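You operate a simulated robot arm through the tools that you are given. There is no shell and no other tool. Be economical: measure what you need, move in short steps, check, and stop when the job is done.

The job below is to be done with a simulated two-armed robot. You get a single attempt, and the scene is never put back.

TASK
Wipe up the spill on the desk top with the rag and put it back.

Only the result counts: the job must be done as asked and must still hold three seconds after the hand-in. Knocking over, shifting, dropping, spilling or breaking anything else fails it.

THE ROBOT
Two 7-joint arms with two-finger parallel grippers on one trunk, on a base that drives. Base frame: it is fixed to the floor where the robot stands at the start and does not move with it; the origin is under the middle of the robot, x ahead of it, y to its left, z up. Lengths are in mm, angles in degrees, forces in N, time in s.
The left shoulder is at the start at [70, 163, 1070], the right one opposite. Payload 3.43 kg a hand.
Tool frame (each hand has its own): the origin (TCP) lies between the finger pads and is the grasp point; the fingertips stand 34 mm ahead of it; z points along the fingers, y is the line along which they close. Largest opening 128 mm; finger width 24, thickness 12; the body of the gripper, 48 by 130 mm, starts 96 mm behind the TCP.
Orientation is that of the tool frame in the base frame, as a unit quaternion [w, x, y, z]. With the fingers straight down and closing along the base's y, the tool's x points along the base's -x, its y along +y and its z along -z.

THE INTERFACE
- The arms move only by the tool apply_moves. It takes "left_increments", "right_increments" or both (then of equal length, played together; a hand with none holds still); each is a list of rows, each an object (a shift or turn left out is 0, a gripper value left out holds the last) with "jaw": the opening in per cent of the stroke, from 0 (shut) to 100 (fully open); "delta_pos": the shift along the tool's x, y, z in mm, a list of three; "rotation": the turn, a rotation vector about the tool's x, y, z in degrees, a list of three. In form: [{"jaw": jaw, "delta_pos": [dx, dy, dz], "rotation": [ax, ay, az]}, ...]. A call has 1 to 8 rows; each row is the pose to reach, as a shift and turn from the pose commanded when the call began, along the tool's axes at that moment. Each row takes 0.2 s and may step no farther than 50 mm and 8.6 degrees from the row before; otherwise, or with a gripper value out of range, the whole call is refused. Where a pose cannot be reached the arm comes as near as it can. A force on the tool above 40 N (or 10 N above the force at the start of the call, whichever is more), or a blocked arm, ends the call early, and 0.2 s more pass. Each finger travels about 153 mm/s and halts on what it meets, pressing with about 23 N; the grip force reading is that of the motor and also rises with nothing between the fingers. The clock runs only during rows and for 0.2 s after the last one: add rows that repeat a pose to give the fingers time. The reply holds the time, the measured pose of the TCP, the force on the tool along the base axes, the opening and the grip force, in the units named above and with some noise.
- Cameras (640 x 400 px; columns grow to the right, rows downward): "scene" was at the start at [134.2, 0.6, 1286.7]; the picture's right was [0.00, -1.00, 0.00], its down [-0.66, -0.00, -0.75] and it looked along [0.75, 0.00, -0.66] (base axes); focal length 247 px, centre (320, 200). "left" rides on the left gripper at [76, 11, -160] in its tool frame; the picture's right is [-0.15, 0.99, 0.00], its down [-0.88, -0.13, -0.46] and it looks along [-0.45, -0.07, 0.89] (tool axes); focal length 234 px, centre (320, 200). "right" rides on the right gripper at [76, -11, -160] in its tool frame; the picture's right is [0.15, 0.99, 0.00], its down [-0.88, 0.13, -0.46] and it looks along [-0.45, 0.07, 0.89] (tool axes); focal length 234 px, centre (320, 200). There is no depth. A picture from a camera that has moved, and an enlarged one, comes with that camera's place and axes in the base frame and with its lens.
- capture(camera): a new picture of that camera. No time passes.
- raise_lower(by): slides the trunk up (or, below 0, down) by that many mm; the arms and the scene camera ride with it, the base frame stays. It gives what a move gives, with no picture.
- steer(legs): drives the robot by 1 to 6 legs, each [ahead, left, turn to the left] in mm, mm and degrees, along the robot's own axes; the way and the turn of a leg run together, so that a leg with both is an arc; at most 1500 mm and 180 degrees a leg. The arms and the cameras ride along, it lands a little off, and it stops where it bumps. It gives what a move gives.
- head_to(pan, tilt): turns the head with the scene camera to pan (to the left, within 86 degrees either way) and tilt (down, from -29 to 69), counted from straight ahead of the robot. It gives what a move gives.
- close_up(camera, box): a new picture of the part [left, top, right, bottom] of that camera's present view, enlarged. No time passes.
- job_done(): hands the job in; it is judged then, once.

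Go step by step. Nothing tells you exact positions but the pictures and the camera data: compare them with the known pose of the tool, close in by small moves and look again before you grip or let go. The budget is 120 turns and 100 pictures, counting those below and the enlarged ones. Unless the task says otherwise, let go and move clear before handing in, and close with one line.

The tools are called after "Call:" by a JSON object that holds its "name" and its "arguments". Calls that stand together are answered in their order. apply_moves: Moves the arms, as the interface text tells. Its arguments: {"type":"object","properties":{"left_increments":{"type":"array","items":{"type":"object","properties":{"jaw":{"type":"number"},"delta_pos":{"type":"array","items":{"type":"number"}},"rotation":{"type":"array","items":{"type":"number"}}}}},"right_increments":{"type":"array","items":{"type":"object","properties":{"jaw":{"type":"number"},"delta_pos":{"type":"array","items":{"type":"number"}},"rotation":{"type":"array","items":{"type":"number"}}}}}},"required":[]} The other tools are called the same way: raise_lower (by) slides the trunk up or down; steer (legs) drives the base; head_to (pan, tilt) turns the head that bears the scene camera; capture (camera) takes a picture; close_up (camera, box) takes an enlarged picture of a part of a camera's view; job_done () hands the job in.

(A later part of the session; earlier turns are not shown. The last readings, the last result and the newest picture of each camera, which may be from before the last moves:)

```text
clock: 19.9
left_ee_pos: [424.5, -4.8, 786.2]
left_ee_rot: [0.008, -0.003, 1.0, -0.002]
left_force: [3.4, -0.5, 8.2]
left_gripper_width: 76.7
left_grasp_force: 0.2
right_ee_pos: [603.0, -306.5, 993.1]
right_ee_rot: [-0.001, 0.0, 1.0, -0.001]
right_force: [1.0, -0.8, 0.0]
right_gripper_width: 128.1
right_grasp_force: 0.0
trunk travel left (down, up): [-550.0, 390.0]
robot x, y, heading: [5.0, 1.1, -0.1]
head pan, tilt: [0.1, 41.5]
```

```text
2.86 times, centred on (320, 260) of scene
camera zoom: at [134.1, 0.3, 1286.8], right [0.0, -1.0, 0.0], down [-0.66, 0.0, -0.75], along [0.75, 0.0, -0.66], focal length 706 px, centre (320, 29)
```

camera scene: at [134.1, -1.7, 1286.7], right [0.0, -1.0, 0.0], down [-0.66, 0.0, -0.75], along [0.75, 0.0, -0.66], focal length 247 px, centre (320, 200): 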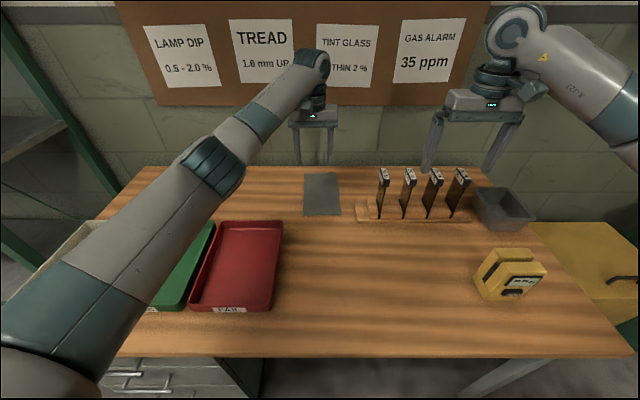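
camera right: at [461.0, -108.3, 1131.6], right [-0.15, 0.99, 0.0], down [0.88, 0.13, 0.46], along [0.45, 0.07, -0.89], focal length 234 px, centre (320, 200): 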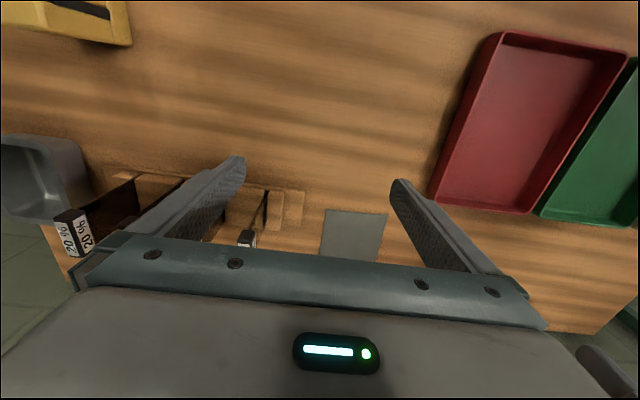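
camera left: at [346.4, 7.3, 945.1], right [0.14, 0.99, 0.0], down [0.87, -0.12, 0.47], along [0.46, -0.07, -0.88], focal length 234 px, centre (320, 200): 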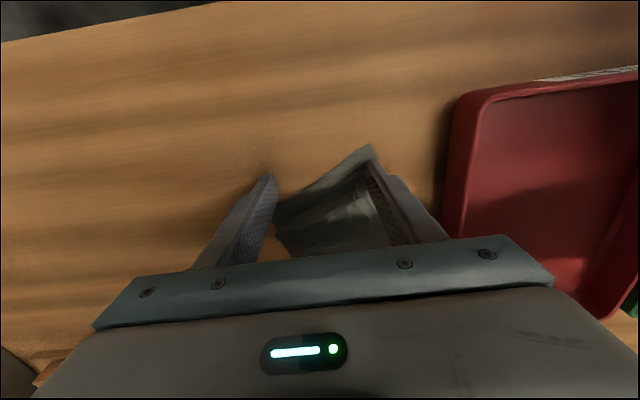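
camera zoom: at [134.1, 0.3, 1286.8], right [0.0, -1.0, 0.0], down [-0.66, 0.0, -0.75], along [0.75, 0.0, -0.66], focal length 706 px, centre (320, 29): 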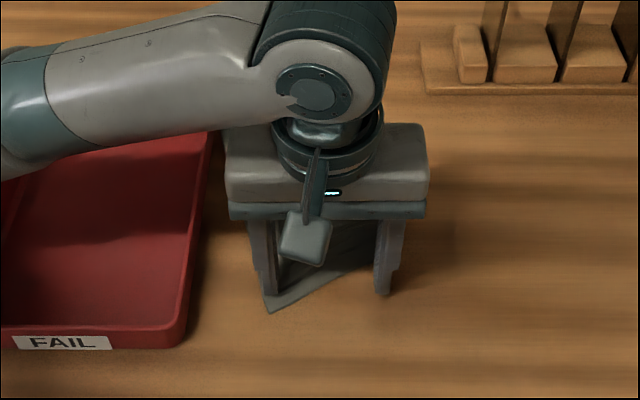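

The right finger slipped off and the rag skewed. I'll lift clear and look.

Call:
{"name": "apply_moves", "arguments": {"left_increments": [{"delta_pos": [0, 0, -30]}, {"delta_pos": [0, 0, -75]}, {"delta_pos": [-20, 20, -120]}, {"delta_pos": [-20, 60, -150]}, {"delta_pos": [-20, 100, -180]}, {"delta_pos": [-20, 140, -190]}, {"delta_pos": [-20, 180, -190]}]}}

Call:
{"name": "capture", "arguments": {"camera": "scene"}}

Call:
{"name": "close_up", "arguments": {"camera": "scene", "box": [240, 190, 400, 290]}}

```text
refused: row 3 steps farther than a row can; nothing moved
```

```text
61 pictures are left
camera scene: at [134.1, 0.3, 1286.8], right [0.0, -1.0, 0.0], down [-0.66, 0.0, -0.75], along [0.75, 0.0, -0.66], focal length 247 px, centre (320, 200)
```

scene: 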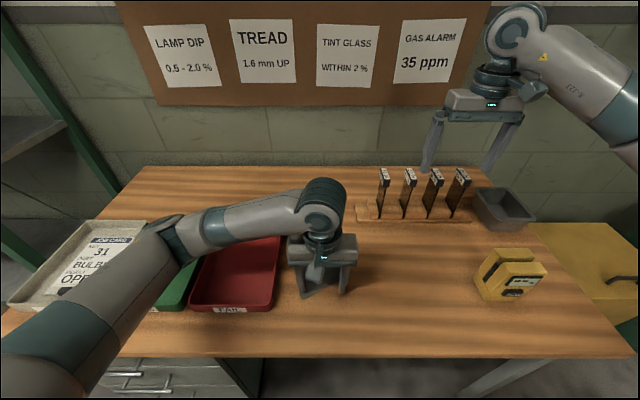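

```text
4.00 times, centred on (320, 240) of scene
camera zoom: at [134.1, 0.3, 1286.8], right [0.0, -1.0, 0.0], down [-0.66, 0.0, -0.75], along [0.75, 0.0, -0.66], focal length 988 px, centre (320, 40)
```

zoom: 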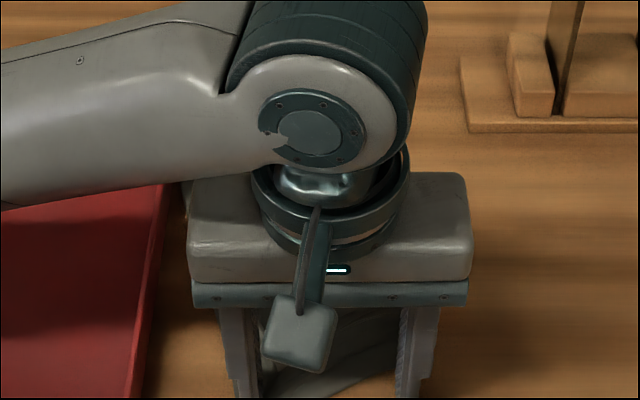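

The step was too big again; I'll repeat it with smaller rows.

Call:
{"name": "apply_moves", "arguments": {"left_increments": [{"delta_pos": [0, 0, -30]}, {"delta_pos": [0, 0, -75]}, {"delta_pos": [-10, 0, -120]}, {"delta_pos": [-20, 30, -150]}, {"delta_pos": [-30, 65, -180]}, {"delta_pos": [-40, 105, -190]}, {"delta_pos": [-40, 145, -190]}, {"delta_pos": [-40, 190, -190]}]}}

Call:
{"name": "capture", "arguments": {"camera": "scene"}}

Call:
{"name": "close_up", "arguments": {"camera": "scene", "box": [240, 190, 400, 290]}}

```text
clock: 21.7
left_ee_pos: [460.1, 185.7, 978.1]
left_ee_rot: [0.008, -0.002, 1.0, -0.004]
left_force: [1.2, -0.1, 0.3]
left_gripper_width: 76.9
left_grasp_force: 0.1
right_ee_pos: [602.1, -305.0, 993.8]
right_ee_rot: [0.0, 0.0, 1.0, 0.0]
right_force: [-0.5, 0.1, 0.5]
right_gripper_width: 128.1
right_grasp_force: 0.0
trunk travel left (down, up): [-550.0, 390.0]
robot x, y, heading: [-0.4, -4.2, -0.3]
head pan, tilt: [0.1, 41.5]
```

```text
59 pictures are left
camera scene: at [133.6, 2.2, 1286.9], right [0.0, -1.0, 0.0], down [-0.66, 0.0, -0.75], along [0.75, 0.0, -0.66], focal length 247 px, centre (320, 200)
```

scene: 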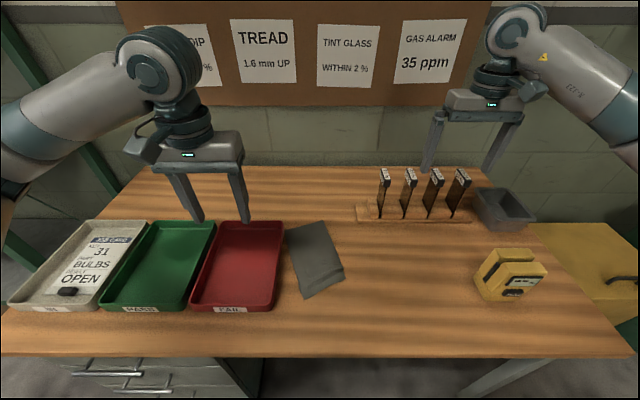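

```text
4.00 times, centred on (320, 240) of scene
camera zoom: at [133.6, 2.2, 1286.9], right [0.0, -1.0, 0.0], down [-0.66, 0.0, -0.75], along [0.75, 0.0, -0.66], focal length 988 px, centre (320, 40)
```

zoom: 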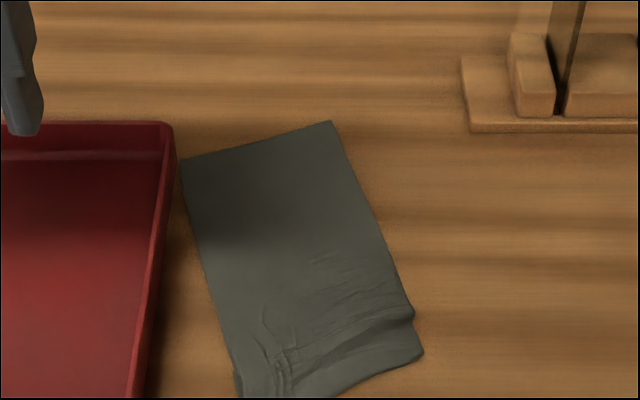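

The rag is skewed about 16°, with its centre near (530, 20), and it now covers the puddle area. I'll set the left hand over its middle, turned to match, ready to press.

Call:
{"name": "apply_moves", "arguments": {"left_increments": [{"delta_pos": [-10, -45, 0], "jaw": 70}, {"delta_pos": [-25, -90, 0], "rotation": [0, 0, -8]}, {"delta_pos": [-45, -130, 30], "rotation": [0, 0, -16]}, {"delta_pos": [-60, -165, 60], "rotation": [0, 0, -16]}, {"delta_pos": [-60, -168, 100], "rotation": [0, 0, -16]}, {"delta_pos": [-60, -168, 140], "rotation": [0, 0, -16]}, {"delta_pos": [-60, -168, 165], "rotation": [0, 0, -16]}, {"delta_pos": [-60, -168, 165], "rotation": [0, 0, -16]}]}}

Call:
{"name": "capture", "arguments": {"camera": "left"}}

Call:
{"name": "close_up", "arguments": {"camera": "scene", "box": [208, 190, 432, 330]}}

```text
refused: row 3 steps farther than a row can; nothing moved
```

```text
57 pictures are left
camera left: at [381.1, 197.8, 1136.1], right [0.14, 0.99, 0.0], down [0.87, -0.12, 0.47], along [0.46, -0.07, -0.88], focal length 234 px, centre (320, 200)
```

left: 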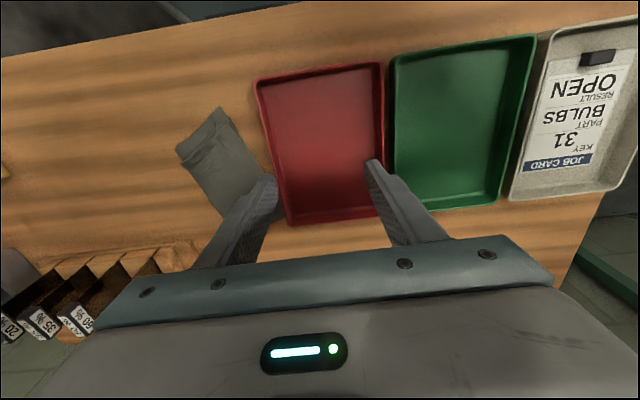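

```text
2.86 times, centred on (320, 260) of scene
camera zoom: at [133.6, 2.2, 1286.9], right [0.0, -1.0, 0.0], down [-0.66, 0.0, -0.75], along [0.75, 0.0, -0.66], focal length 706 px, centre (320, 29)
```

zoom: 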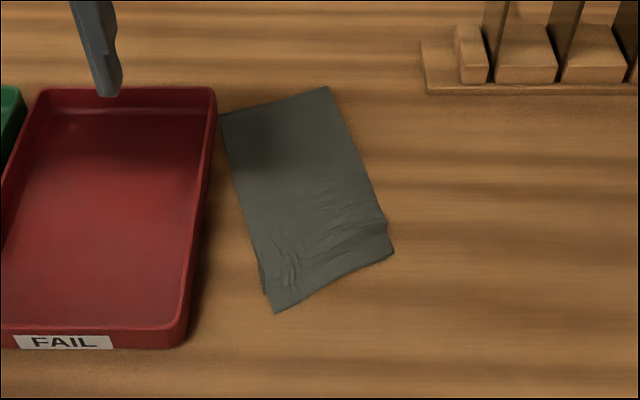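

One row stepped 54 mm; I'll fix the spacing.

Call:
{"name": "apply_moves", "arguments": {"left_increments": [{"delta_pos": [-15, -45, 0], "jaw": 70}, {"delta_pos": [-30, -90, 0], "rotation": [0, 0, -8]}, {"delta_pos": [-45, -130, 10], "rotation": [0, 0, -16]}, {"delta_pos": [-60, -168, 30], "rotation": [0, 0, -16]}, {"delta_pos": [-60, -168, 75], "rotation": [0, 0, -16]}, {"delta_pos": [-60, -168, 120], "rotation": [0, 0, -16]}, {"delta_pos": [-60, -168, 160], "rotation": [0, 0, -16]}, {"delta_pos": [-60, -168, 160], "rotation": [0, 0, -16]}]}}

Call:
{"name": "capture", "arguments": {"camera": "left"}}

Call:
{"name": "close_up", "arguments": {"camera": "scene", "box": [208, 190, 432, 330]}}

```text
clock: 23.5
left_ee_pos: [523.9, 19.7, 817.3]
left_ee_rot: [0.007, -0.142, 0.99, -0.003]
left_force: [0.0, 0.0, -0.1]
left_gripper_width: 89.7
left_grasp_force: 0.0
right_ee_pos: [603.0, -306.5, 994.2]
right_ee_rot: [0.0, 0.0, 1.0, -0.001]
right_force: [-0.8, -0.3, 0.6]
right_gripper_width: 128.0
right_grasp_force: 0.0
trunk travel left (down, up): [-550.0, 390.0]
robot x, y, heading: [-0.7, 2.4, 0.0]
head pan, tilt: [0.1, 41.5]
```

```text
55 pictures are left
camera left: at [446.3, 9.9, 976.5], right [-0.14, 0.99, -0.01], down [0.87, 0.12, 0.47], along [0.46, 0.06, -0.88], focal length 234 px, centre (320, 200)
```

left: 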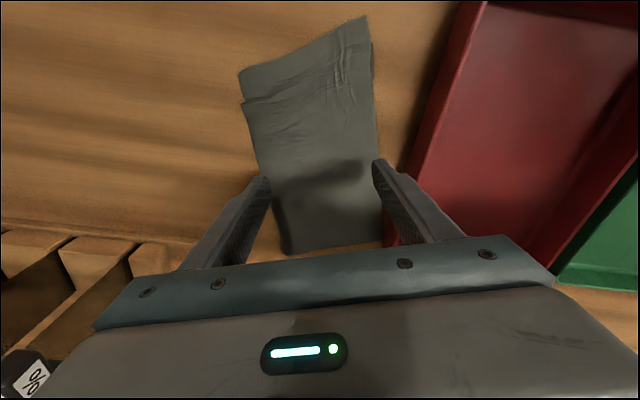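

```text
2.86 times, centred on (320, 260) of scene
camera zoom: at [134.1, 0.2, 1286.8], right [0.0, -1.0, 0.0], down [-0.66, 0.0, -0.75], along [0.75, 0.0, -0.66], focal length 706 px, centre (320, 29)
```

zoom: 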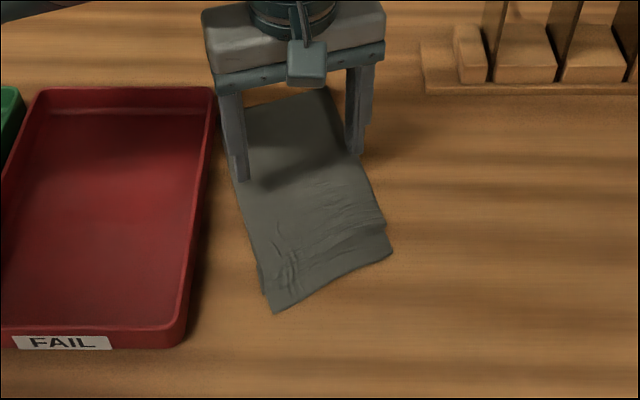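

Well aligned over the rag's middle. I'll narrow the fingers slightly and press down.

Call:
{"name": "apply_moves", "arguments": {"left_increments": [{"delta_pos": [0, 0, 15], "jaw": 60}, {"delta_pos": [0, 0, 25]}, {"delta_pos": [0, 0, 29]}, {"delta_pos": [0, 0, 31]}, {"delta_pos": [0, 0, 32]}]}}

```text
clock: 24.7
left_ee_pos: [524.8, 19.2, 786.9]
left_ee_rot: [0.006, -0.142, 0.99, -0.004]
left_force: [1.7, 0.5, 4.3]
left_gripper_width: 77.4
left_grasp_force: 0.7
right_ee_pos: [602.3, -305.1, 993.3]
right_ee_rot: [-0.001, 0.0, 1.0, 0.0]
right_force: [0.3, -0.5, -0.6]
right_gripper_width: 127.9
right_grasp_force: 0.1
trunk travel left (down, up): [-550.0, 390.0]
robot x, y, heading: [-0.0, -2.0, -0.1]
head pan, tilt: [0.1, 41.5]
```

Light contact. I'll press a bit more and rotate the rag straight while shifting it 25 mm to the right across the puddle.

Call:
{"name": "apply_moves", "arguments": {"left_increments": [{"delta_pos": [0, 0, 1.5]}, {"delta_pos": [0, 0, 2], "rotation": [0, 0, 3]}, {"delta_pos": [1, -5, 2], "rotation": [0, 0, 6]}, {"delta_pos": [3, -10, 2], "rotation": [0, 0, 9]}, {"delta_pos": [4, -15, 2], "rotation": [0, 0, 12]}, {"delta_pos": [6, -20, 2], "rotation": [0, 0, 15]}, {"delta_pos": [7, -24, 2], "rotation": [0, 0, 16.4]}]}}

Call:
{"name": "close_up", "arguments": {"camera": "scene", "box": [208, 190, 432, 330]}}

```text
clock: 26.3
left_ee_pos: [523.6, -8.3, 786.1]
left_ee_rot: [0.01, 0.001, 1.0, -0.003]
left_force: [-2.0, -4.1, 21.6]
left_gripper_width: 74.6
left_grasp_force: 0.1
right_ee_pos: [600.9, -305.4, 993.7]
right_ee_rot: [0.001, 0.0, 1.0, 0.0]
right_force: [0.4, 0.2, 0.0]
right_gripper_width: 127.8
right_grasp_force: 0.1
trunk travel left (down, up): [-550.0, 390.0]
robot x, y, heading: [-2.4, -1.2, -0.1]
head pan, tilt: [0.1, 41.5]
```

```text
2.86 times, centred on (320, 260) of scene
camera zoom: at [132.6, 0.1, 1287.0], right [0.0, -1.0, 0.0], down [-0.66, 0.0, -0.75], along [0.75, 0.0, -0.66], focal length 706 px, centre (320, 29)
```

zoom: 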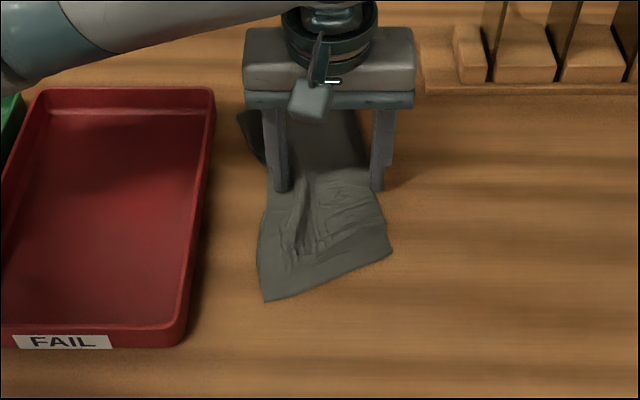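

The rag turned roughly straight with some wrinkles. I'll drag it forward (+x), so the trailing near half is pulled flat over the puddle.

Call:
{"name": "apply_moves", "arguments": {"left_increments": [{"delta_pos": [-10, 0, 0]}, {"delta_pos": [-20, 0, 0]}, {"delta_pos": [-32, 0, 0]}, {"delta_pos": [-44, 0, 0]}, {"delta_pos": [-56, 0, 0]}, {"delta_pos": [-68, 0, 0]}, {"delta_pos": [-80, 0, 0]}]}}

Call:
{"name": "close_up", "arguments": {"camera": "scene", "box": [208, 190, 432, 330]}}

```text
clock: 27.9
left_ee_pos: [604.2, -8.2, 787.3]
left_ee_rot: [0.008, 0.001, 1.0, -0.003]
left_force: [-2.6, 0.5, 8.2]
left_gripper_width: 76.7
left_grasp_force: 0.2
right_ee_pos: [602.3, -305.3, 992.9]
right_ee_rot: [0.001, 0.0, 1.0, 0.0]
right_force: [-0.5, 0.3, 0.0]
right_gripper_width: 128.1
right_grasp_force: 0.1
trunk travel left (down, up): [-550.0, 390.0]
robot x, y, heading: [-2.6, 1.0, -0.1]
head pan, tilt: [0.1, 41.5]
```

```text
2.86 times, centred on (320, 260) of scene
camera zoom: at [133.4, 0.2, 1286.9], right [0.0, -1.0, 0.0], down [-0.66, 0.0, -0.75], along [0.75, 0.0, -0.66], focal length 706 px, centre (320, 29)
```

zoom: 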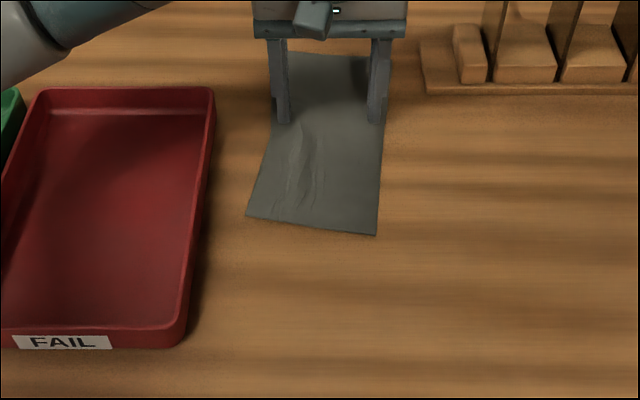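

The rag lies nearly flat again, with its near edge at x ≈ 480. I'll lift the left hand away and check the puddle area with the right camera.

Call:
{"name": "apply_moves", "arguments": {"left_increments": [{"delta_pos": [0, 0, -30]}, {"delta_pos": [0, 0, -75]}, {"delta_pos": [0, 15, -120]}, {"delta_pos": [0, 50, -150]}, {"delta_pos": [0, 90, -175]}, {"delta_pos": [0, 135, -190]}, {"delta_pos": [0, 180, -200]}, {"delta_pos": [0, 225, -200]}]}}

Call:
{"name": "apply_moves", "arguments": {"right_increments": [{"delta_pos": [0, 45, 0]}, {"delta_pos": [0, 90, 10]}, {"delta_pos": [0, 125, 40]}, {"delta_pos": [0, 139, 85]}, {"delta_pos": [-4, 139, 120]}, {"delta_pos": [-4, 139, 120]}]}}

Call:
{"name": "close_up", "arguments": {"camera": "right", "box": [320, 0, 640, 200]}}

Call:
{"name": "close_up", "arguments": {"camera": "scene", "box": [208, 170, 432, 310]}}

```text
clock: 29.7
left_ee_pos: [598.3, 219.5, 985.0]
left_ee_rot: [0.008, 0.001, 1.0, -0.003]
left_force: [-0.3, -0.7, 0.1]
left_gripper_width: 76.8
left_grasp_force: 0.0
right_ee_pos: [603.4, -305.6, 994.8]
right_ee_rot: [-0.001, 0.0, 1.0, -0.001]
right_force: [0.1, 0.4, 0.6]
right_gripper_width: 127.9
right_grasp_force: 0.1
trunk travel left (down, up): [-550.0, 390.0]
robot x, y, heading: [-1.2, -0.1, -0.2]
head pan, tilt: [0.1, 41.5]
```

```text
clock: 31.1
left_ee_pos: [597.4, 217.7, 985.2]
left_ee_rot: [0.008, 0.001, 1.0, -0.003]
left_force: [1.2, -0.5, 0.0]
left_gripper_width: 76.5
left_grasp_force: 0.1
right_ee_pos: [608.9, -167.5, 872.0]
right_ee_rot: [0.001, 0.0, 1.0, 0.001]
right_force: [-0.4, 0.0, 0.8]
right_gripper_width: 128.2
right_grasp_force: 0.0
trunk travel left (down, up): [-550.0, 390.0]
robot x, y, heading: [2.5, -0.8, -0.0]
head pan, tilt: [0.1, 41.5]
```

```text
2.00 times, centred on (480, 100) of right
camera zoom: at [532.0, -179.0, 1031.6], right [-0.15, 0.99, 0.0], down [0.88, 0.13, 0.46], along [0.45, 0.07, -0.89], focal length 468 px, centre (0, 400)
```

zoom: 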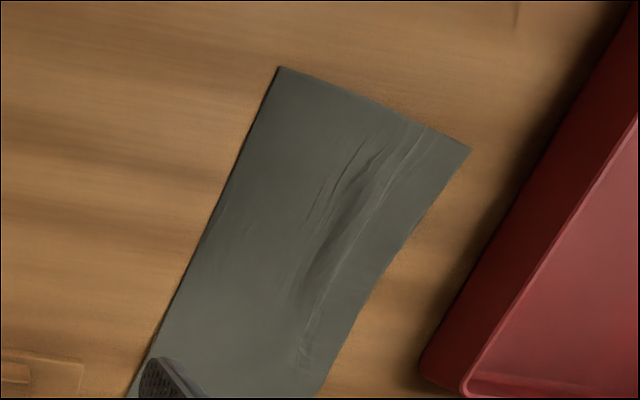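

```text
2.86 times, centred on (320, 240) of scene
camera zoom: at [134.1, 0.8, 1286.8], right [0.0, -1.0, 0.0], down [-0.66, 0.0, -0.75], along [0.75, 0.0, -0.66], focal length 706 px, centre (320, 86)
```

zoom: 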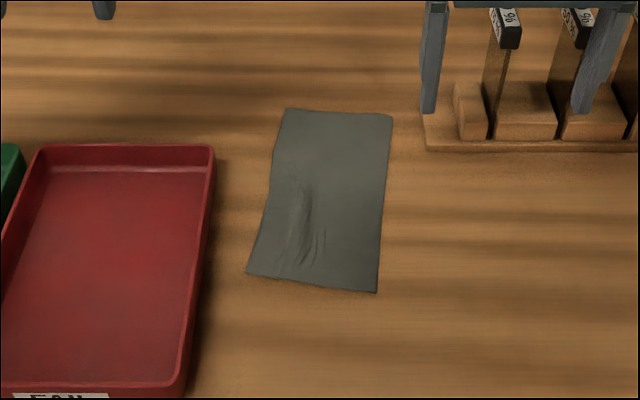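

The glints that were there before are gone in the uncovered part. Now I'll park the right hand and bring the left hand over the rag's far half to pull it back to its place.

Call:
{"name": "apply_moves", "arguments": {"right_increments": [{"delta_pos": [4, 0, -40]}, {"delta_pos": [4, 0, -85]}, {"delta_pos": [4, -40, -110]}, {"delta_pos": [4, -85, -120]}, {"delta_pos": [4, -125, -120]}, {"delta_pos": [4, -139, -120]}, {"delta_pos": [4, -139, -120]}, {"delta_pos": [4, -139, -120]}], "left_increments": [{"delta_pos": [0, 0, 0]}, {"delta_pos": [-10, -40, 0]}, {"delta_pos": [-20, -80, 0]}, {"delta_pos": [-35, -122, 10]}, {"delta_pos": [-50, -165, 20]}, {"delta_pos": [-60, -205, 40]}, {"delta_pos": [-63, -233, 75], "rotation": [0, 0, 7.3]}, {"delta_pos": [-63, -233, 120], "rotation": [0, 0, 7.3]}]}}

Call:
{"name": "apply_moves", "arguments": {"left_increments": [{"delta_pos": [0, 0, 40]}, {"delta_pos": [0, 0, 55]}, {"delta_pos": [0, 0, 55]}]}}

Call:
{"name": "capture", "arguments": {"camera": "left"}}

Call:
{"name": "close_up", "arguments": {"camera": "scene", "box": [208, 150, 432, 290]}}

```text
clock: 32.9
left_ee_pos: [665.7, -13.3, 865.5]
left_ee_rot: [0.008, 0.065, 0.998, -0.002]
left_force: [0.6, -0.1, 0.0]
left_gripper_width: 76.6
left_grasp_force: 0.0
right_ee_pos: [603.6, -305.1, 993.4]
right_ee_rot: [0.001, 0.0, 1.0, 0.0]
right_force: [0.4, 0.2, -0.2]
right_gripper_width: 127.9
right_grasp_force: 0.1
trunk travel left (down, up): [-550.0, 390.0]
robot x, y, heading: [-1.3, 1.1, -0.3]
head pan, tilt: [0.1, 41.5]
```

```text
clock: 33.7
left_ee_pos: [666.8, -14.8, 811.5]
left_ee_rot: [0.007, 0.065, 0.998, -0.002]
left_force: [-0.4, -0.5, -0.1]
left_gripper_width: 77.0
left_grasp_force: 0.1
right_ee_pos: [604.1, -304.2, 990.9]
right_ee_rot: [0.0, 0.001, 1.0, 0.0]
right_force: [0.4, 0.1, -0.6]
right_gripper_width: 127.9
right_grasp_force: 0.0
trunk travel left (down, up): [-550.0, 390.0]
robot x, y, heading: [-0.3, -3.2, -0.0]
head pan, tilt: [0.1, 41.5]
```

```text
49 pictures are left
camera left: at [589.3, 7.7, 970.8], right [0.27, 0.96, 0.0], down [0.85, -0.24, 0.47], along [0.45, -0.13, -0.88], focal length 234 px, centre (320, 200)
```

left: 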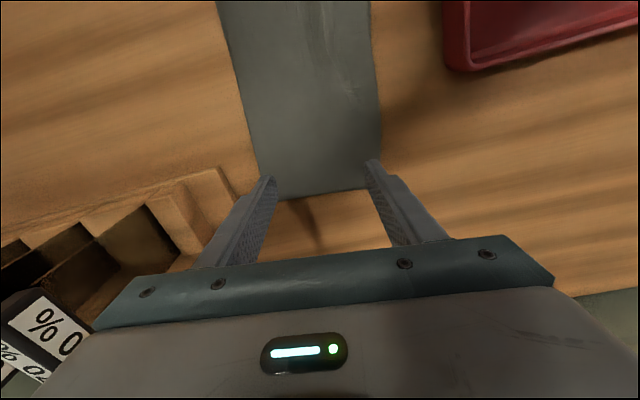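

```text
2.86 times, centred on (320, 220) of scene
camera zoom: at [134.7, 0.4, 1286.7], right [0.0, -1.0, 0.0], down [-0.66, 0.0, -0.75], along [0.75, 0.0, -0.66], focal length 706 px, centre (320, 143)
```

zoom: 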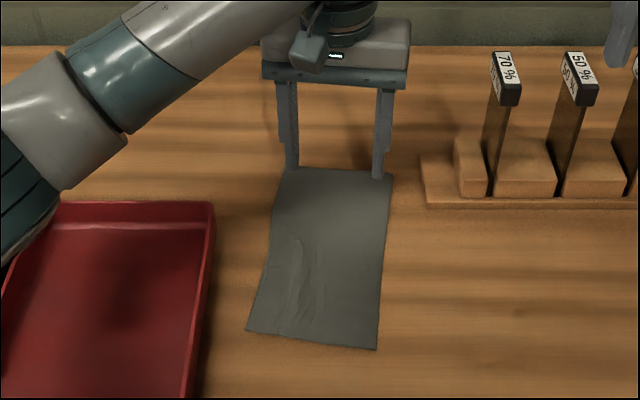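

The far edge is at x ≈ 693, so I'll press around x ≈ 655 and feel for contact.

Call:
{"name": "apply_moves", "arguments": {"left_increments": [{"delta_pos": [10, 0, 10]}, {"delta_pos": [12, 0, 20]}, {"delta_pos": [12, 0, 24]}, {"delta_pos": [12, 0, 26.5]}, {"delta_pos": [12, 0, 28]}]}}

```text
clock: 34.9
left_ee_pos: [655.3, -13.5, 787.2]
left_ee_rot: [0.009, 0.065, 0.998, -0.002]
left_force: [1.8, -0.3, 11.4]
left_gripper_width: 76.8
left_grasp_force: 0.1
right_ee_pos: [602.5, -305.1, 993.1]
right_ee_rot: [0.0, 0.0, 1.0, 0.0]
right_force: [-0.4, 0.0, -0.2]
right_gripper_width: 128.0
right_grasp_force: 0.3
trunk travel left (down, up): [-550.0, 390.0]
robot x, y, heading: [2.0, 2.2, -0.1]
head pan, tilt: [0.1, 41.5]
```

11 N contact. I'll drag forward while turning the rag gently back to straight.

Call:
{"name": "apply_moves", "arguments": {"left_increments": [{"delta_pos": [0, 0, 1.5]}, {"delta_pos": [-12, 1.5, 1.5], "rotation": [0, 0, -1.2]}, {"delta_pos": [-24, 3, 1.5], "rotation": [0, 0, -2.4]}, {"delta_pos": [-36, 4.6, 1.5], "rotation": [0, 0, -3.6]}, {"delta_pos": [-48, 6, 1.5], "rotation": [0, 0, -4.8]}, {"delta_pos": [-60, 7.6, 1.5], "rotation": [0, 0, -6]}, {"delta_pos": [-72, 9, 1.5], "rotation": [0, 0, -7.3]}, {"delta_pos": [-84, 10.6, 1.5], "rotation": [0, 0, -7.3]}]}}

Call:
{"name": "close_up", "arguments": {"camera": "scene", "box": [208, 150, 432, 290]}}

```text
clock: 36.7
left_ee_pos: [739.9, -12.8, 785.9]
left_ee_rot: [0.008, 0.001, 1.0, -0.002]
left_force: [-4.8, 0.1, 17.7]
left_gripper_width: 76.4
left_grasp_force: 0.1
right_ee_pos: [600.8, -304.8, 993.9]
right_ee_rot: [0.002, 0.0, 1.0, 0.0]
right_force: [0.4, 1.0, 0.7]
right_gripper_width: 128.0
right_grasp_force: 0.1
trunk travel left (down, up): [-550.0, 390.0]
robot x, y, heading: [-1.9, 1.2, -0.2]
head pan, tilt: [0.1, 41.5]
```

```text
2.86 times, centred on (320, 220) of scene
camera zoom: at [131.7, 0.1, 1287.0], right [0.0, -1.0, 0.0], down [-0.66, 0.0, -0.75], along [0.75, 0.0, -0.66], focal length 706 px, centre (320, 143)
```

zoom: 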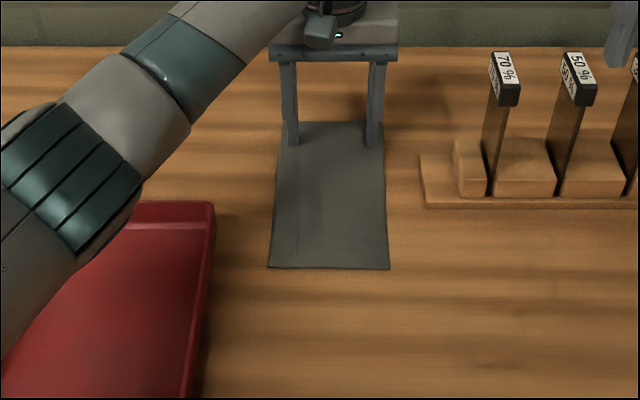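

The rag is flat and straight, with its near edge at x ≈ 560 and the puddle area fully uncovered. I'll check it with the right camera before finishing.

Call:
{"name": "apply_moves", "arguments": {"right_increments": [{"delta_pos": [0, 45, 0]}, {"delta_pos": [0, 90, 10]}, {"delta_pos": [0, 125, 40]}, {"delta_pos": [0, 139, 85]}, {"delta_pos": [-4, 139, 120]}, {"delta_pos": [-4, 139, 120]}]}}

Call:
{"name": "close_up", "arguments": {"camera": "right", "box": [320, 0, 640, 200]}}

Call:
{"name": "close_up", "arguments": {"camera": "right", "box": [416, 0, 576, 100]}}

Call:
{"name": "close_up", "arguments": {"camera": "scene", "box": [250, 230, 390, 318]}}

```text
clock: 38.1
left_ee_pos: [739.9, -13.0, 786.0]
left_ee_rot: [0.009, 0.001, 1.0, -0.003]
left_force: [-3.4, 0.6, 15.8]
left_gripper_width: 76.6
left_grasp_force: 0.1
right_ee_pos: [607.8, -164.3, 872.2]
right_ee_rot: [0.001, 0.0, 1.0, 0.0]
right_force: [0.1, 0.2, -0.7]
right_gripper_width: 127.8
right_grasp_force: 0.1
trunk travel left (down, up): [-550.0, 390.0]
robot x, y, heading: [-1.1, -3.7, 0.2]
head pan, tilt: [0.1, 41.5]
```

```text
2.00 times, centred on (480, 100) of right
camera zoom: at [530.3, -177.1, 1030.6], right [-0.15, 0.99, 0.0], down [0.88, 0.13, 0.46], along [0.45, 0.07, -0.89], focal length 468 px, centre (0, 400)
```

zoom: 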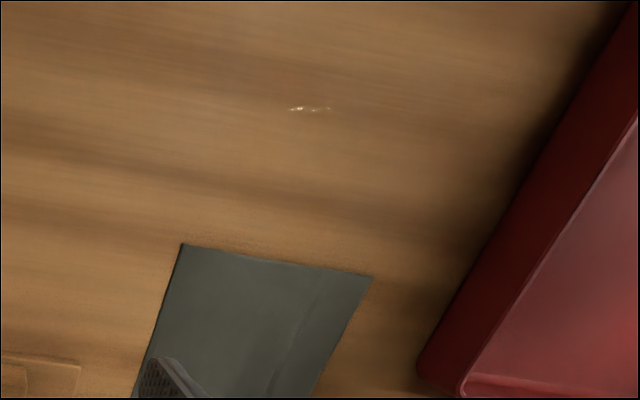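

```text
4.00 times, centred on (496, 50) of right
camera zoom: at [530.3, -177.1, 1030.6], right [-0.15, 0.99, 0.0], down [0.88, 0.13, 0.46], along [0.45, 0.07, -0.89], focal length 937 px, centre (-384, 800)
```

zoom: 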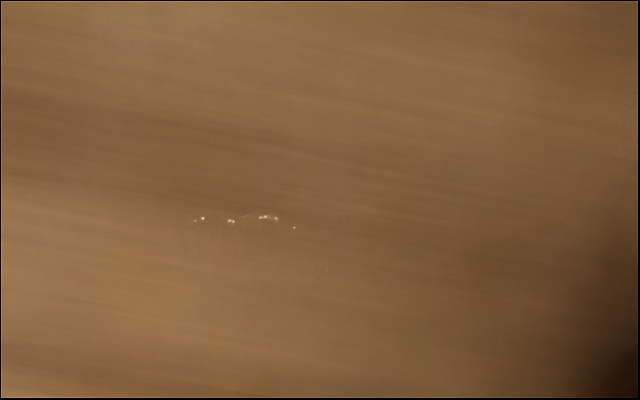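

```text
4.55 times, centred on (320, 274) of scene
camera zoom: at [132.2, 0.4, 1287.0], right [0.0, -1.0, 0.0], down [-0.66, 0.0, -0.75], along [0.75, 0.0, -0.66], focal length 1123 px, centre (320, -136)
```

zoom: 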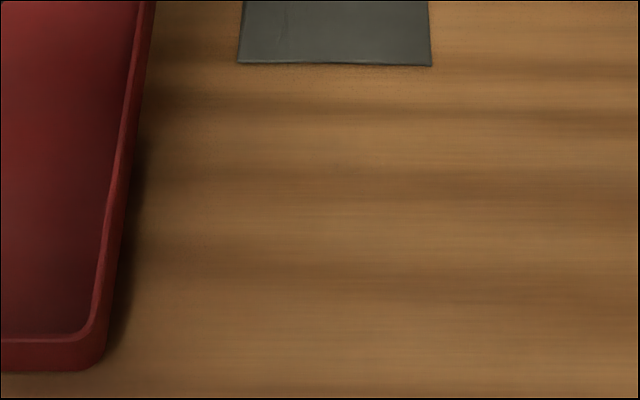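

Most of the spill is gone, but small glints remain around x ≈ 484, y ≈ -35…-5, the near rim of a leftover patch. I'll make another pass, parking the right hand and placing the left fingers near the rag's near edge.

Call:
{"name": "apply_moves", "arguments": {"right_increments": [{"delta_pos": [4, 0, -40]}, {"delta_pos": [4, 0, -85]}, {"delta_pos": [4, -40, -110]}, {"delta_pos": [4, -85, -120]}, {"delta_pos": [4, -125, -120]}, {"delta_pos": [4, -139, -120]}, {"delta_pos": [4, -139, -120]}, {"delta_pos": [4, -139, -120]}], "left_increments": [{"delta_pos": [0, 0, -20]}, {"delta_pos": [0, 0, -40]}, {"delta_pos": [0, 0, -40], "jaw": 42}, {"delta_pos": [40, 0, -40]}, {"delta_pos": [80, 0, -40]}, {"delta_pos": [120, 0, -40]}, {"delta_pos": [152, 0, -40]}, {"delta_pos": [152, 0, -15]}]}}

Call:
{"name": "capture", "arguments": {"camera": "left"}}

```text
clock: 39.9
left_ee_pos: [590.6, -14.2, 795.4]
left_ee_rot: [0.008, 0.0, 1.0, -0.001]
left_force: [-0.1, -0.2, 0.0]
left_gripper_width: 53.9
left_grasp_force: 0.0
right_ee_pos: [601.6, -306.0, 990.3]
right_ee_rot: [0.0, 0.0, 1.0, 0.0]
right_force: [-0.4, 0.9, -0.3]
right_gripper_width: 128.3
right_grasp_force: 0.1
trunk travel left (down, up): [-550.0, 390.0]
robot x, y, heading: [1.4, 0.9, -0.2]
head pan, tilt: [0.1, 41.5]
```

```text
43 pictures are left
camera left: at [511.2, -1.7, 955.3], right [0.15, 0.99, 0.0], down [0.87, -0.13, 0.47], along [0.46, -0.07, -0.88], focal length 234 px, centre (320, 200)
```

left: 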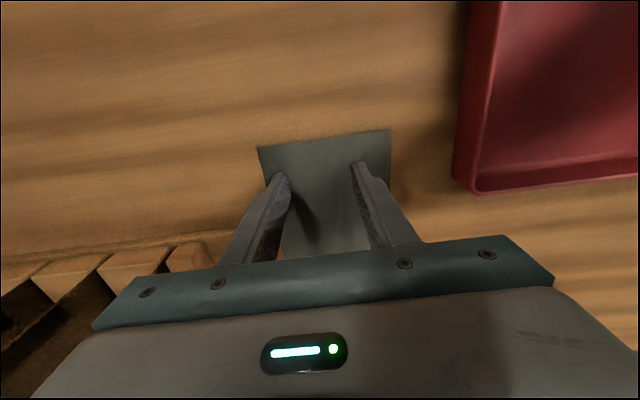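

The fingers sit about 28 mm inside the near edge. I'll press down and feel for contact.

Call:
{"name": "apply_moves", "arguments": {"left_increments": [{"delta_pos": [0, 0, 5]}, {"delta_pos": [0, 0, 8]}, {"delta_pos": [0, 0, 10]}, {"delta_pos": [0, 0, 11]}]}}

```text
clock: 40.9
left_ee_pos: [588.2, -13.7, 786.9]
left_ee_rot: [0.009, 0.001, 1.0, -0.002]
left_force: [2.8, 1.5, 5.7]
left_gripper_width: 54.0
left_grasp_force: 0.0
right_ee_pos: [599.9, -306.9, 991.9]
right_ee_rot: [0.0, 0.0, 1.0, 0.0]
right_force: [0.3, 0.8, -0.2]
right_gripper_width: 128.2
right_grasp_force: 0.2
trunk travel left (down, up): [-550.0, 390.0]
robot x, y, heading: [0.2, 2.3, -0.1]
head pan, tilt: [0.1, 41.5]
```

Call:
{"name": "apply_moves", "arguments": {"left_increments": [{"delta_pos": [0, 0, 2.5]}, {"delta_pos": [12, 0, 2.5]}, {"delta_pos": [24, 0, 2.5]}, {"delta_pos": [36, 0, 2.2]}, {"delta_pos": [48, 0, 2]}, {"delta_pos": [60, 0, 1.8]}, {"delta_pos": [72, 0, 1.5]}, {"delta_pos": [84, 0, 1.5]}]}}

Call:
{"name": "close_up", "arguments": {"camera": "scene", "box": [208, 170, 432, 310]}}

```text
clock: 41.8
left_ee_pos: [560.5, -16.6, 786.6]
left_ee_rot: [0.011, 0.0, 1.0, -0.004]
left_force: [-3.7, 0.4, 13.7]
left_gripper_width: 53.9
left_grasp_force: 0.3
right_ee_pos: [600.4, -306.8, 992.5]
right_ee_rot: [0.001, 0.0, 1.0, 0.0]
right_force: [-0.7, 0.0, -0.3]
right_gripper_width: 128.2
right_grasp_force: 0.1
trunk travel left (down, up): [-550.0, 390.0]
robot x, y, heading: [1.1, 0.3, 0.0]
head pan, tilt: [0.1, 41.5]
stopped in row 4 (left hand): the force on the tool passed its limit (the readings are from after the stop); the commanded pose is now the measured one
```

```text
2.86 times, centred on (320, 240) of scene
camera zoom: at [133.3, 0.3, 1286.6], right [0.0, -1.0, 0.0], down [-0.66, 0.0, -0.75], along [0.75, 0.0, -0.66], focal length 706 px, centre (320, 86)
```

zoom: 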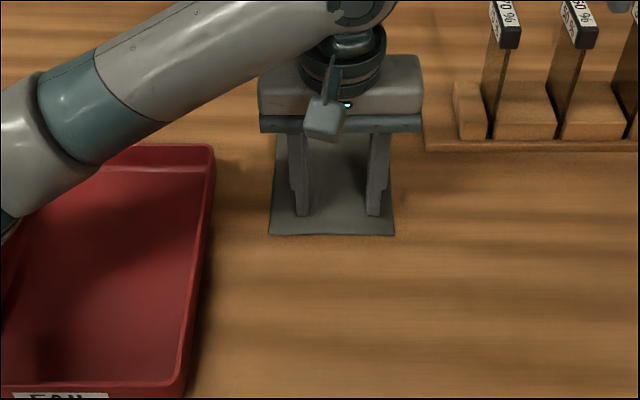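

It dragged fine before the force limit; I'll continue at the present height with a slight ease.

Call:
{"name": "apply_moves", "arguments": {"left_increments": [{"delta_pos": [10, 0, 0]}, {"delta_pos": [20, 0, 0]}, {"delta_pos": [30, 0, -0.3]}, {"delta_pos": [42, 0, -0.5]}, {"delta_pos": [54, 0, -0.5]}, {"delta_pos": [66, 0, -0.5]}, {"delta_pos": [78, 0, -0.5]}, {"delta_pos": [90, 0, -0.5]}]}}

Call:
{"name": "close_up", "arguments": {"camera": "scene", "box": [208, 170, 432, 310]}}

```text
clock: 43.3
left_ee_pos: [492.7, -16.9, 786.5]
left_ee_rot: [0.013, 0.0, 1.0, -0.005]
left_force: [-1.2, 0.1, 12.4]
left_gripper_width: 53.2
left_grasp_force: 0.1
right_ee_pos: [600.8, -305.7, 991.7]
right_ee_rot: [0.001, 0.0, 1.0, 0.0]
right_force: [0.4, -0.4, -0.5]
right_gripper_width: 128.1
right_grasp_force: 0.1
trunk travel left (down, up): [-550.0, 390.0]
robot x, y, heading: [-0.3, -1.6, -0.0]
head pan, tilt: [0.1, 41.5]
stopped in row 7 (left hand): the force on the tool passed its limit (the readings are from after the stop); the commanded pose is now the measured one
```

```text
2.86 times, centred on (320, 240) of scene
camera zoom: at [133.8, 0.3, 1286.3], right [0.0, -1.0, 0.0], down [-0.66, 0.0, -0.75], along [0.75, 0.0, -0.66], focal length 706 px, centre (320, 86)
```

zoom: 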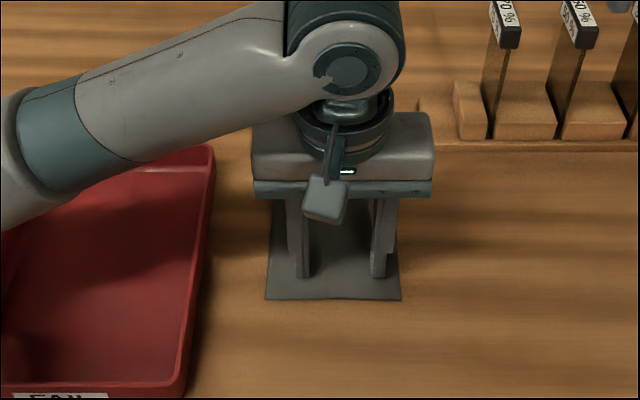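

Still flat, near edge ≈ 466. Pulling another 45 mm.

Call:
{"name": "apply_moves", "arguments": {"left_increments": [{"delta_pos": [8, 0, -0.3]}, {"delta_pos": [16, 0, -0.5]}, {"delta_pos": [25, 0, -0.7]}, {"delta_pos": [35, 0, -0.9]}, {"delta_pos": [45, 0, -1]}]}}

Call:
{"name": "close_up", "arguments": {"camera": "scene", "box": [208, 190, 432, 330]}}

```text
clock: 44.5
left_ee_pos: [447.8, -17.8, 786.6]
left_ee_rot: [0.012, -0.001, 1.0, -0.002]
left_force: [3.1, -0.4, 4.8]
left_gripper_width: 53.6
left_grasp_force: 0.0
right_ee_pos: [601.6, -306.6, 991.7]
right_ee_rot: [-0.001, 0.0, 1.0, 0.0]
right_force: [-0.6, 0.0, 0.0]
right_gripper_width: 127.9
right_grasp_force: 0.2
trunk travel left (down, up): [-550.0, 390.0]
robot x, y, heading: [1.4, 0.3, -0.2]
head pan, tilt: [0.1, 41.5]
```

```text
2.86 times, centred on (320, 260) of scene
camera zoom: at [134.6, 0.3, 1286.7], right [0.0, -1.0, 0.0], down [-0.66, 0.0, -0.75], along [0.75, 0.0, -0.66], focal length 706 px, centre (320, 29)
```

zoom: 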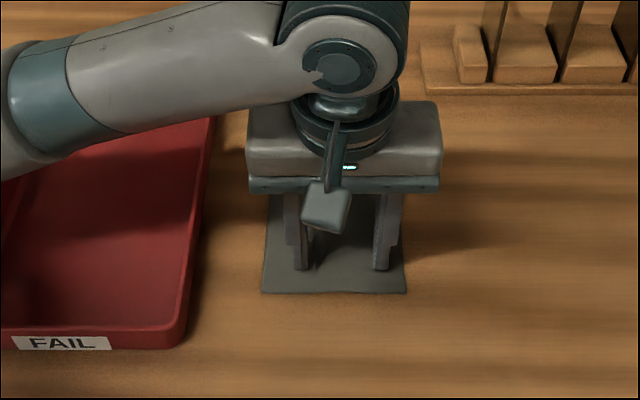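

The rag now lies flat over x 422–647, covering the whole spill. I'll lift, fix the small tool tilt, and press directly over the leftover patch to scrub.

Call:
{"name": "apply_moves", "arguments": {"left_increments": [{"delta_pos": [0, 0, -15]}, {"delta_pos": [-30, 2, -20], "rotation": [-0.3, 1.4, 0]}, {"delta_pos": [-57, 2, -15], "rotation": [-0.3, 1.4, 0]}, {"delta_pos": [-57, 2, -4], "rotation": [-0.3, 1.4, 0]}, {"delta_pos": [-57, 2, 0], "rotation": [-0.3, 1.4, 0]}, {"delta_pos": [-57, 2, 1.5], "rotation": [-0.3, 1.4, 0]}, {"delta_pos": [-57, 2, 2.5], "rotation": [-0.3, 1.4, 0]}]}}

```text
clock: 46.1
left_ee_pos: [504.7, -14.2, 786.6]
left_ee_rot: [0.0, -0.001, 1.0, -0.001]
left_force: [1.9, 0.8, 8.4]
left_gripper_width: 53.6
left_grasp_force: 0.0
right_ee_pos: [600.7, -305.6, 992.4]
right_ee_rot: [0.0, 0.0, 1.0, 0.0]
right_force: [0.6, -0.2, 0.1]
right_gripper_width: 128.2
right_grasp_force: 0.2
trunk travel left (down, up): [-550.0, 390.0]
robot x, y, heading: [1.6, 2.1, 0.1]
head pan, tilt: [0.1, 41.5]
```

Light contact at x ≈ 505. I'll scrub sideways with a bit more pressure.

Call:
{"name": "apply_moves", "arguments": {"left_increments": [{"delta_pos": [0, 0, 2]}, {"delta_pos": [0, 10, 2]}, {"delta_pos": [0, 20, 2]}, {"delta_pos": [0, 8, 2]}, {"delta_pos": [0, -6, 2]}, {"delta_pos": [0, -18, 2]}, {"delta_pos": [0, -8, 2]}, {"delta_pos": [0, 2, 2]}]}}

Call:
{"name": "apply_moves", "arguments": {"left_increments": [{"delta_pos": [-10, 0, 0]}, {"delta_pos": [-22, 0, 0]}, {"delta_pos": [-34, 0, 0]}, {"delta_pos": [-46, 0, 0]}, {"delta_pos": [-58, 0, 0]}, {"delta_pos": [-70, 0, 0]}, {"delta_pos": [-82, 0, 0]}]}}

Call:
{"name": "close_up", "arguments": {"camera": "scene", "box": [208, 190, 432, 330]}}

```text
clock: 47.1
left_ee_pos: [504.8, -0.5, 785.1]
left_ee_rot: [0.002, -0.001, 1.0, 0.0]
left_force: [-6.7, 3.2, 21.1]
left_gripper_width: 53.2
left_grasp_force: 0.1
right_ee_pos: [600.6, -305.0, 992.0]
right_ee_rot: [0.001, 0.0, 1.0, -0.001]
right_force: [-0.1, -0.5, -0.1]
right_gripper_width: 128.0
right_grasp_force: 0.0
trunk travel left (down, up): [-550.0, 390.0]
robot x, y, heading: [-0.7, -1.8, -0.1]
head pan, tilt: [0.1, 41.5]
stopped in row 4 (left hand): the force on the tool passed its limit (the readings are from after the stop); the commanded pose is now the measured one
```

```text
clock: 48.7
left_ee_pos: [587.9, -0.1, 785.1]
left_ee_rot: [-0.001, -0.001, 1.0, 0.001]
left_force: [-3.8, -0.8, 8.8]
left_gripper_width: 54.0
left_grasp_force: 0.0
right_ee_pos: [600.8, -307.0, 991.7]
right_ee_rot: [0.001, 0.0, 1.0, 0.0]
right_force: [-0.8, -1.0, -0.8]
right_gripper_width: 127.9
right_grasp_force: 0.0
trunk travel left (down, up): [-550.0, 390.0]
robot x, y, heading: [0.2, -0.4, 0.1]
head pan, tilt: [0.1, 41.5]
```

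```text
2.86 times, centred on (320, 260) of scene
camera zoom: at [133.5, 0.2, 1286.9], right [0.0, -1.0, 0.0], down [-0.66, 0.0, -0.75], along [0.75, 0.0, -0.66], focal length 706 px, centre (320, 29)
```

zoom: 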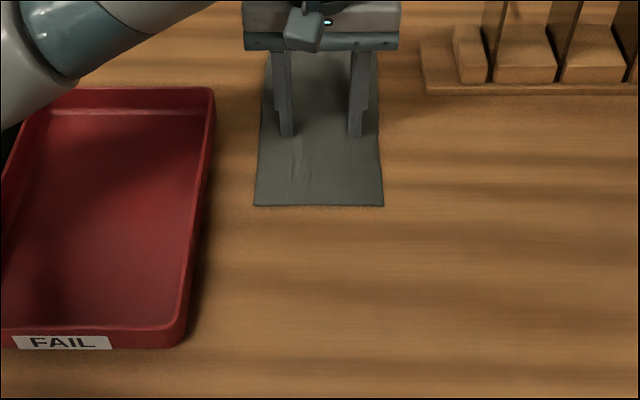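

The rag dragged cleanly, near edge ≈ 503. I'll pull it 50 mm further and inspect the patch again.

Call:
{"name": "apply_moves", "arguments": {"left_increments": [{"delta_pos": [-12, -2, 0]}, {"delta_pos": [-24, -4, 0]}, {"delta_pos": [-36, -6, 0]}, {"delta_pos": [-48, -8, 0]}, {"delta_pos": [-60, -10, 0]}]}}

Call:
{"name": "apply_moves", "arguments": {"left_increments": [{"delta_pos": [0, 0, -30]}, {"delta_pos": [0, 0, -75]}, {"delta_pos": [0, 15, -120]}, {"delta_pos": [0, 50, -150]}, {"delta_pos": [0, 90, -175]}, {"delta_pos": [0, 135, -190]}, {"delta_pos": [0, 180, -200]}, {"delta_pos": [0, 225, -200]}]}}

Call:
{"name": "apply_moves", "arguments": {"right_increments": [{"delta_pos": [0, 45, 0]}, {"delta_pos": [0, 90, 10]}, {"delta_pos": [0, 125, 40]}, {"delta_pos": [0, 139, 85]}, {"delta_pos": [-4, 139, 120]}, {"delta_pos": [-4, 139, 120]}]}}

Call:
{"name": "close_up", "arguments": {"camera": "right", "box": [384, 0, 608, 140]}}

Call:
{"name": "close_up", "arguments": {"camera": "scene", "box": [208, 160, 432, 300]}}

```text
clock: 49.9
left_ee_pos: [644.7, -11.2, 785.7]
left_ee_rot: [0.0, -0.001, 1.0, 0.0]
left_force: [-5.8, 1.8, 16.1]
left_gripper_width: 53.3
left_grasp_force: 0.0
right_ee_pos: [599.4, -305.5, 992.6]
right_ee_rot: [0.002, 0.0, 1.0, 0.0]
right_force: [-0.3, -0.3, 0.3]
right_gripper_width: 128.0
right_grasp_force: 0.1
trunk travel left (down, up): [-550.0, 390.0]
robot x, y, heading: [2.6, -0.1, -0.0]
head pan, tilt: [0.1, 41.5]
```

```text
clock: 51.7
left_ee_pos: [649.5, 210.6, 982.6]
left_ee_rot: [-0.001, 0.0, 1.0, 0.0]
left_force: [0.5, 0.0, 0.1]
left_gripper_width: 54.0
left_grasp_force: 0.0
right_ee_pos: [601.3, -306.3, 991.7]
right_ee_rot: [0.001, -0.001, 1.0, -0.001]
right_force: [0.1, -0.3, 0.4]
right_gripper_width: 128.2
right_grasp_force: 0.0
trunk travel left (down, up): [-550.0, 390.0]
robot x, y, heading: [1.1, 1.1, 0.2]
head pan, tilt: [0.1, 41.5]
```

```text
clock: 53.1
left_ee_pos: [648.9, 209.4, 982.6]
left_ee_rot: [-0.001, -0.001, 1.0, 0.001]
left_force: [0.4, 0.9, 0.2]
left_gripper_width: 53.6
left_grasp_force: 0.2
right_ee_pos: [604.7, -169.2, 872.0]
right_ee_rot: [0.0, 0.0, 1.0, 0.0]
right_force: [-0.5, 0.5, -0.6]
right_gripper_width: 128.0
right_grasp_force: 0.0
trunk travel left (down, up): [-550.0, 390.0]
robot x, y, heading: [-1.9, -0.8, 0.3]
head pan, tilt: [0.1, 41.5]
```

```text
2.86 times, centred on (496, 70) of right
camera zoom: at [528.8, -181.1, 1029.8], right [-0.15, 0.99, 0.0], down [0.88, 0.13, 0.46], along [0.45, 0.07, -0.89], focal length 669 px, centre (-183, 571)
```

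zoom: 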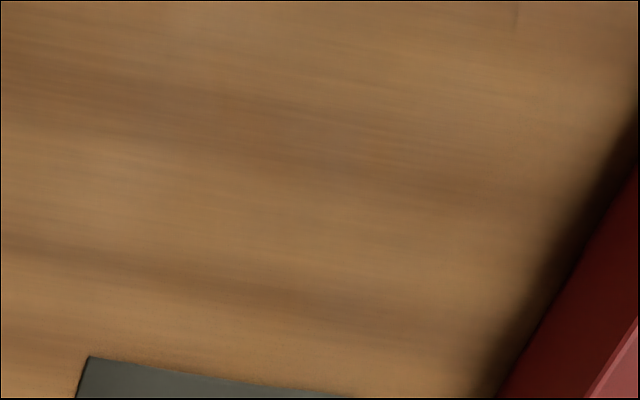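

```text
2.86 times, centred on (320, 230) of scene
camera zoom: at [134.5, 0.7, 1286.8], right [0.0, -1.0, 0.0], down [-0.66, 0.0, -0.75], along [0.75, 0.0, -0.66], focal length 706 px, centre (320, 114)
```

zoom: 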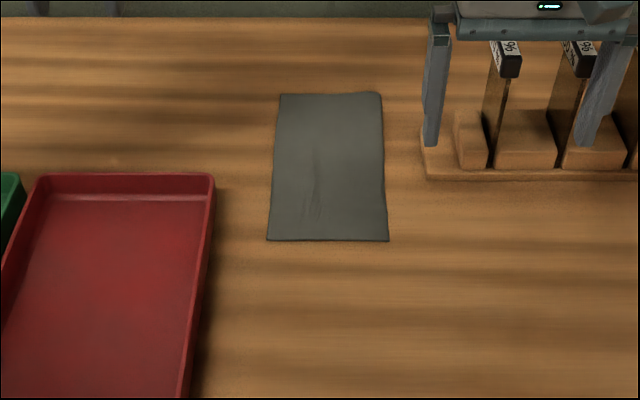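

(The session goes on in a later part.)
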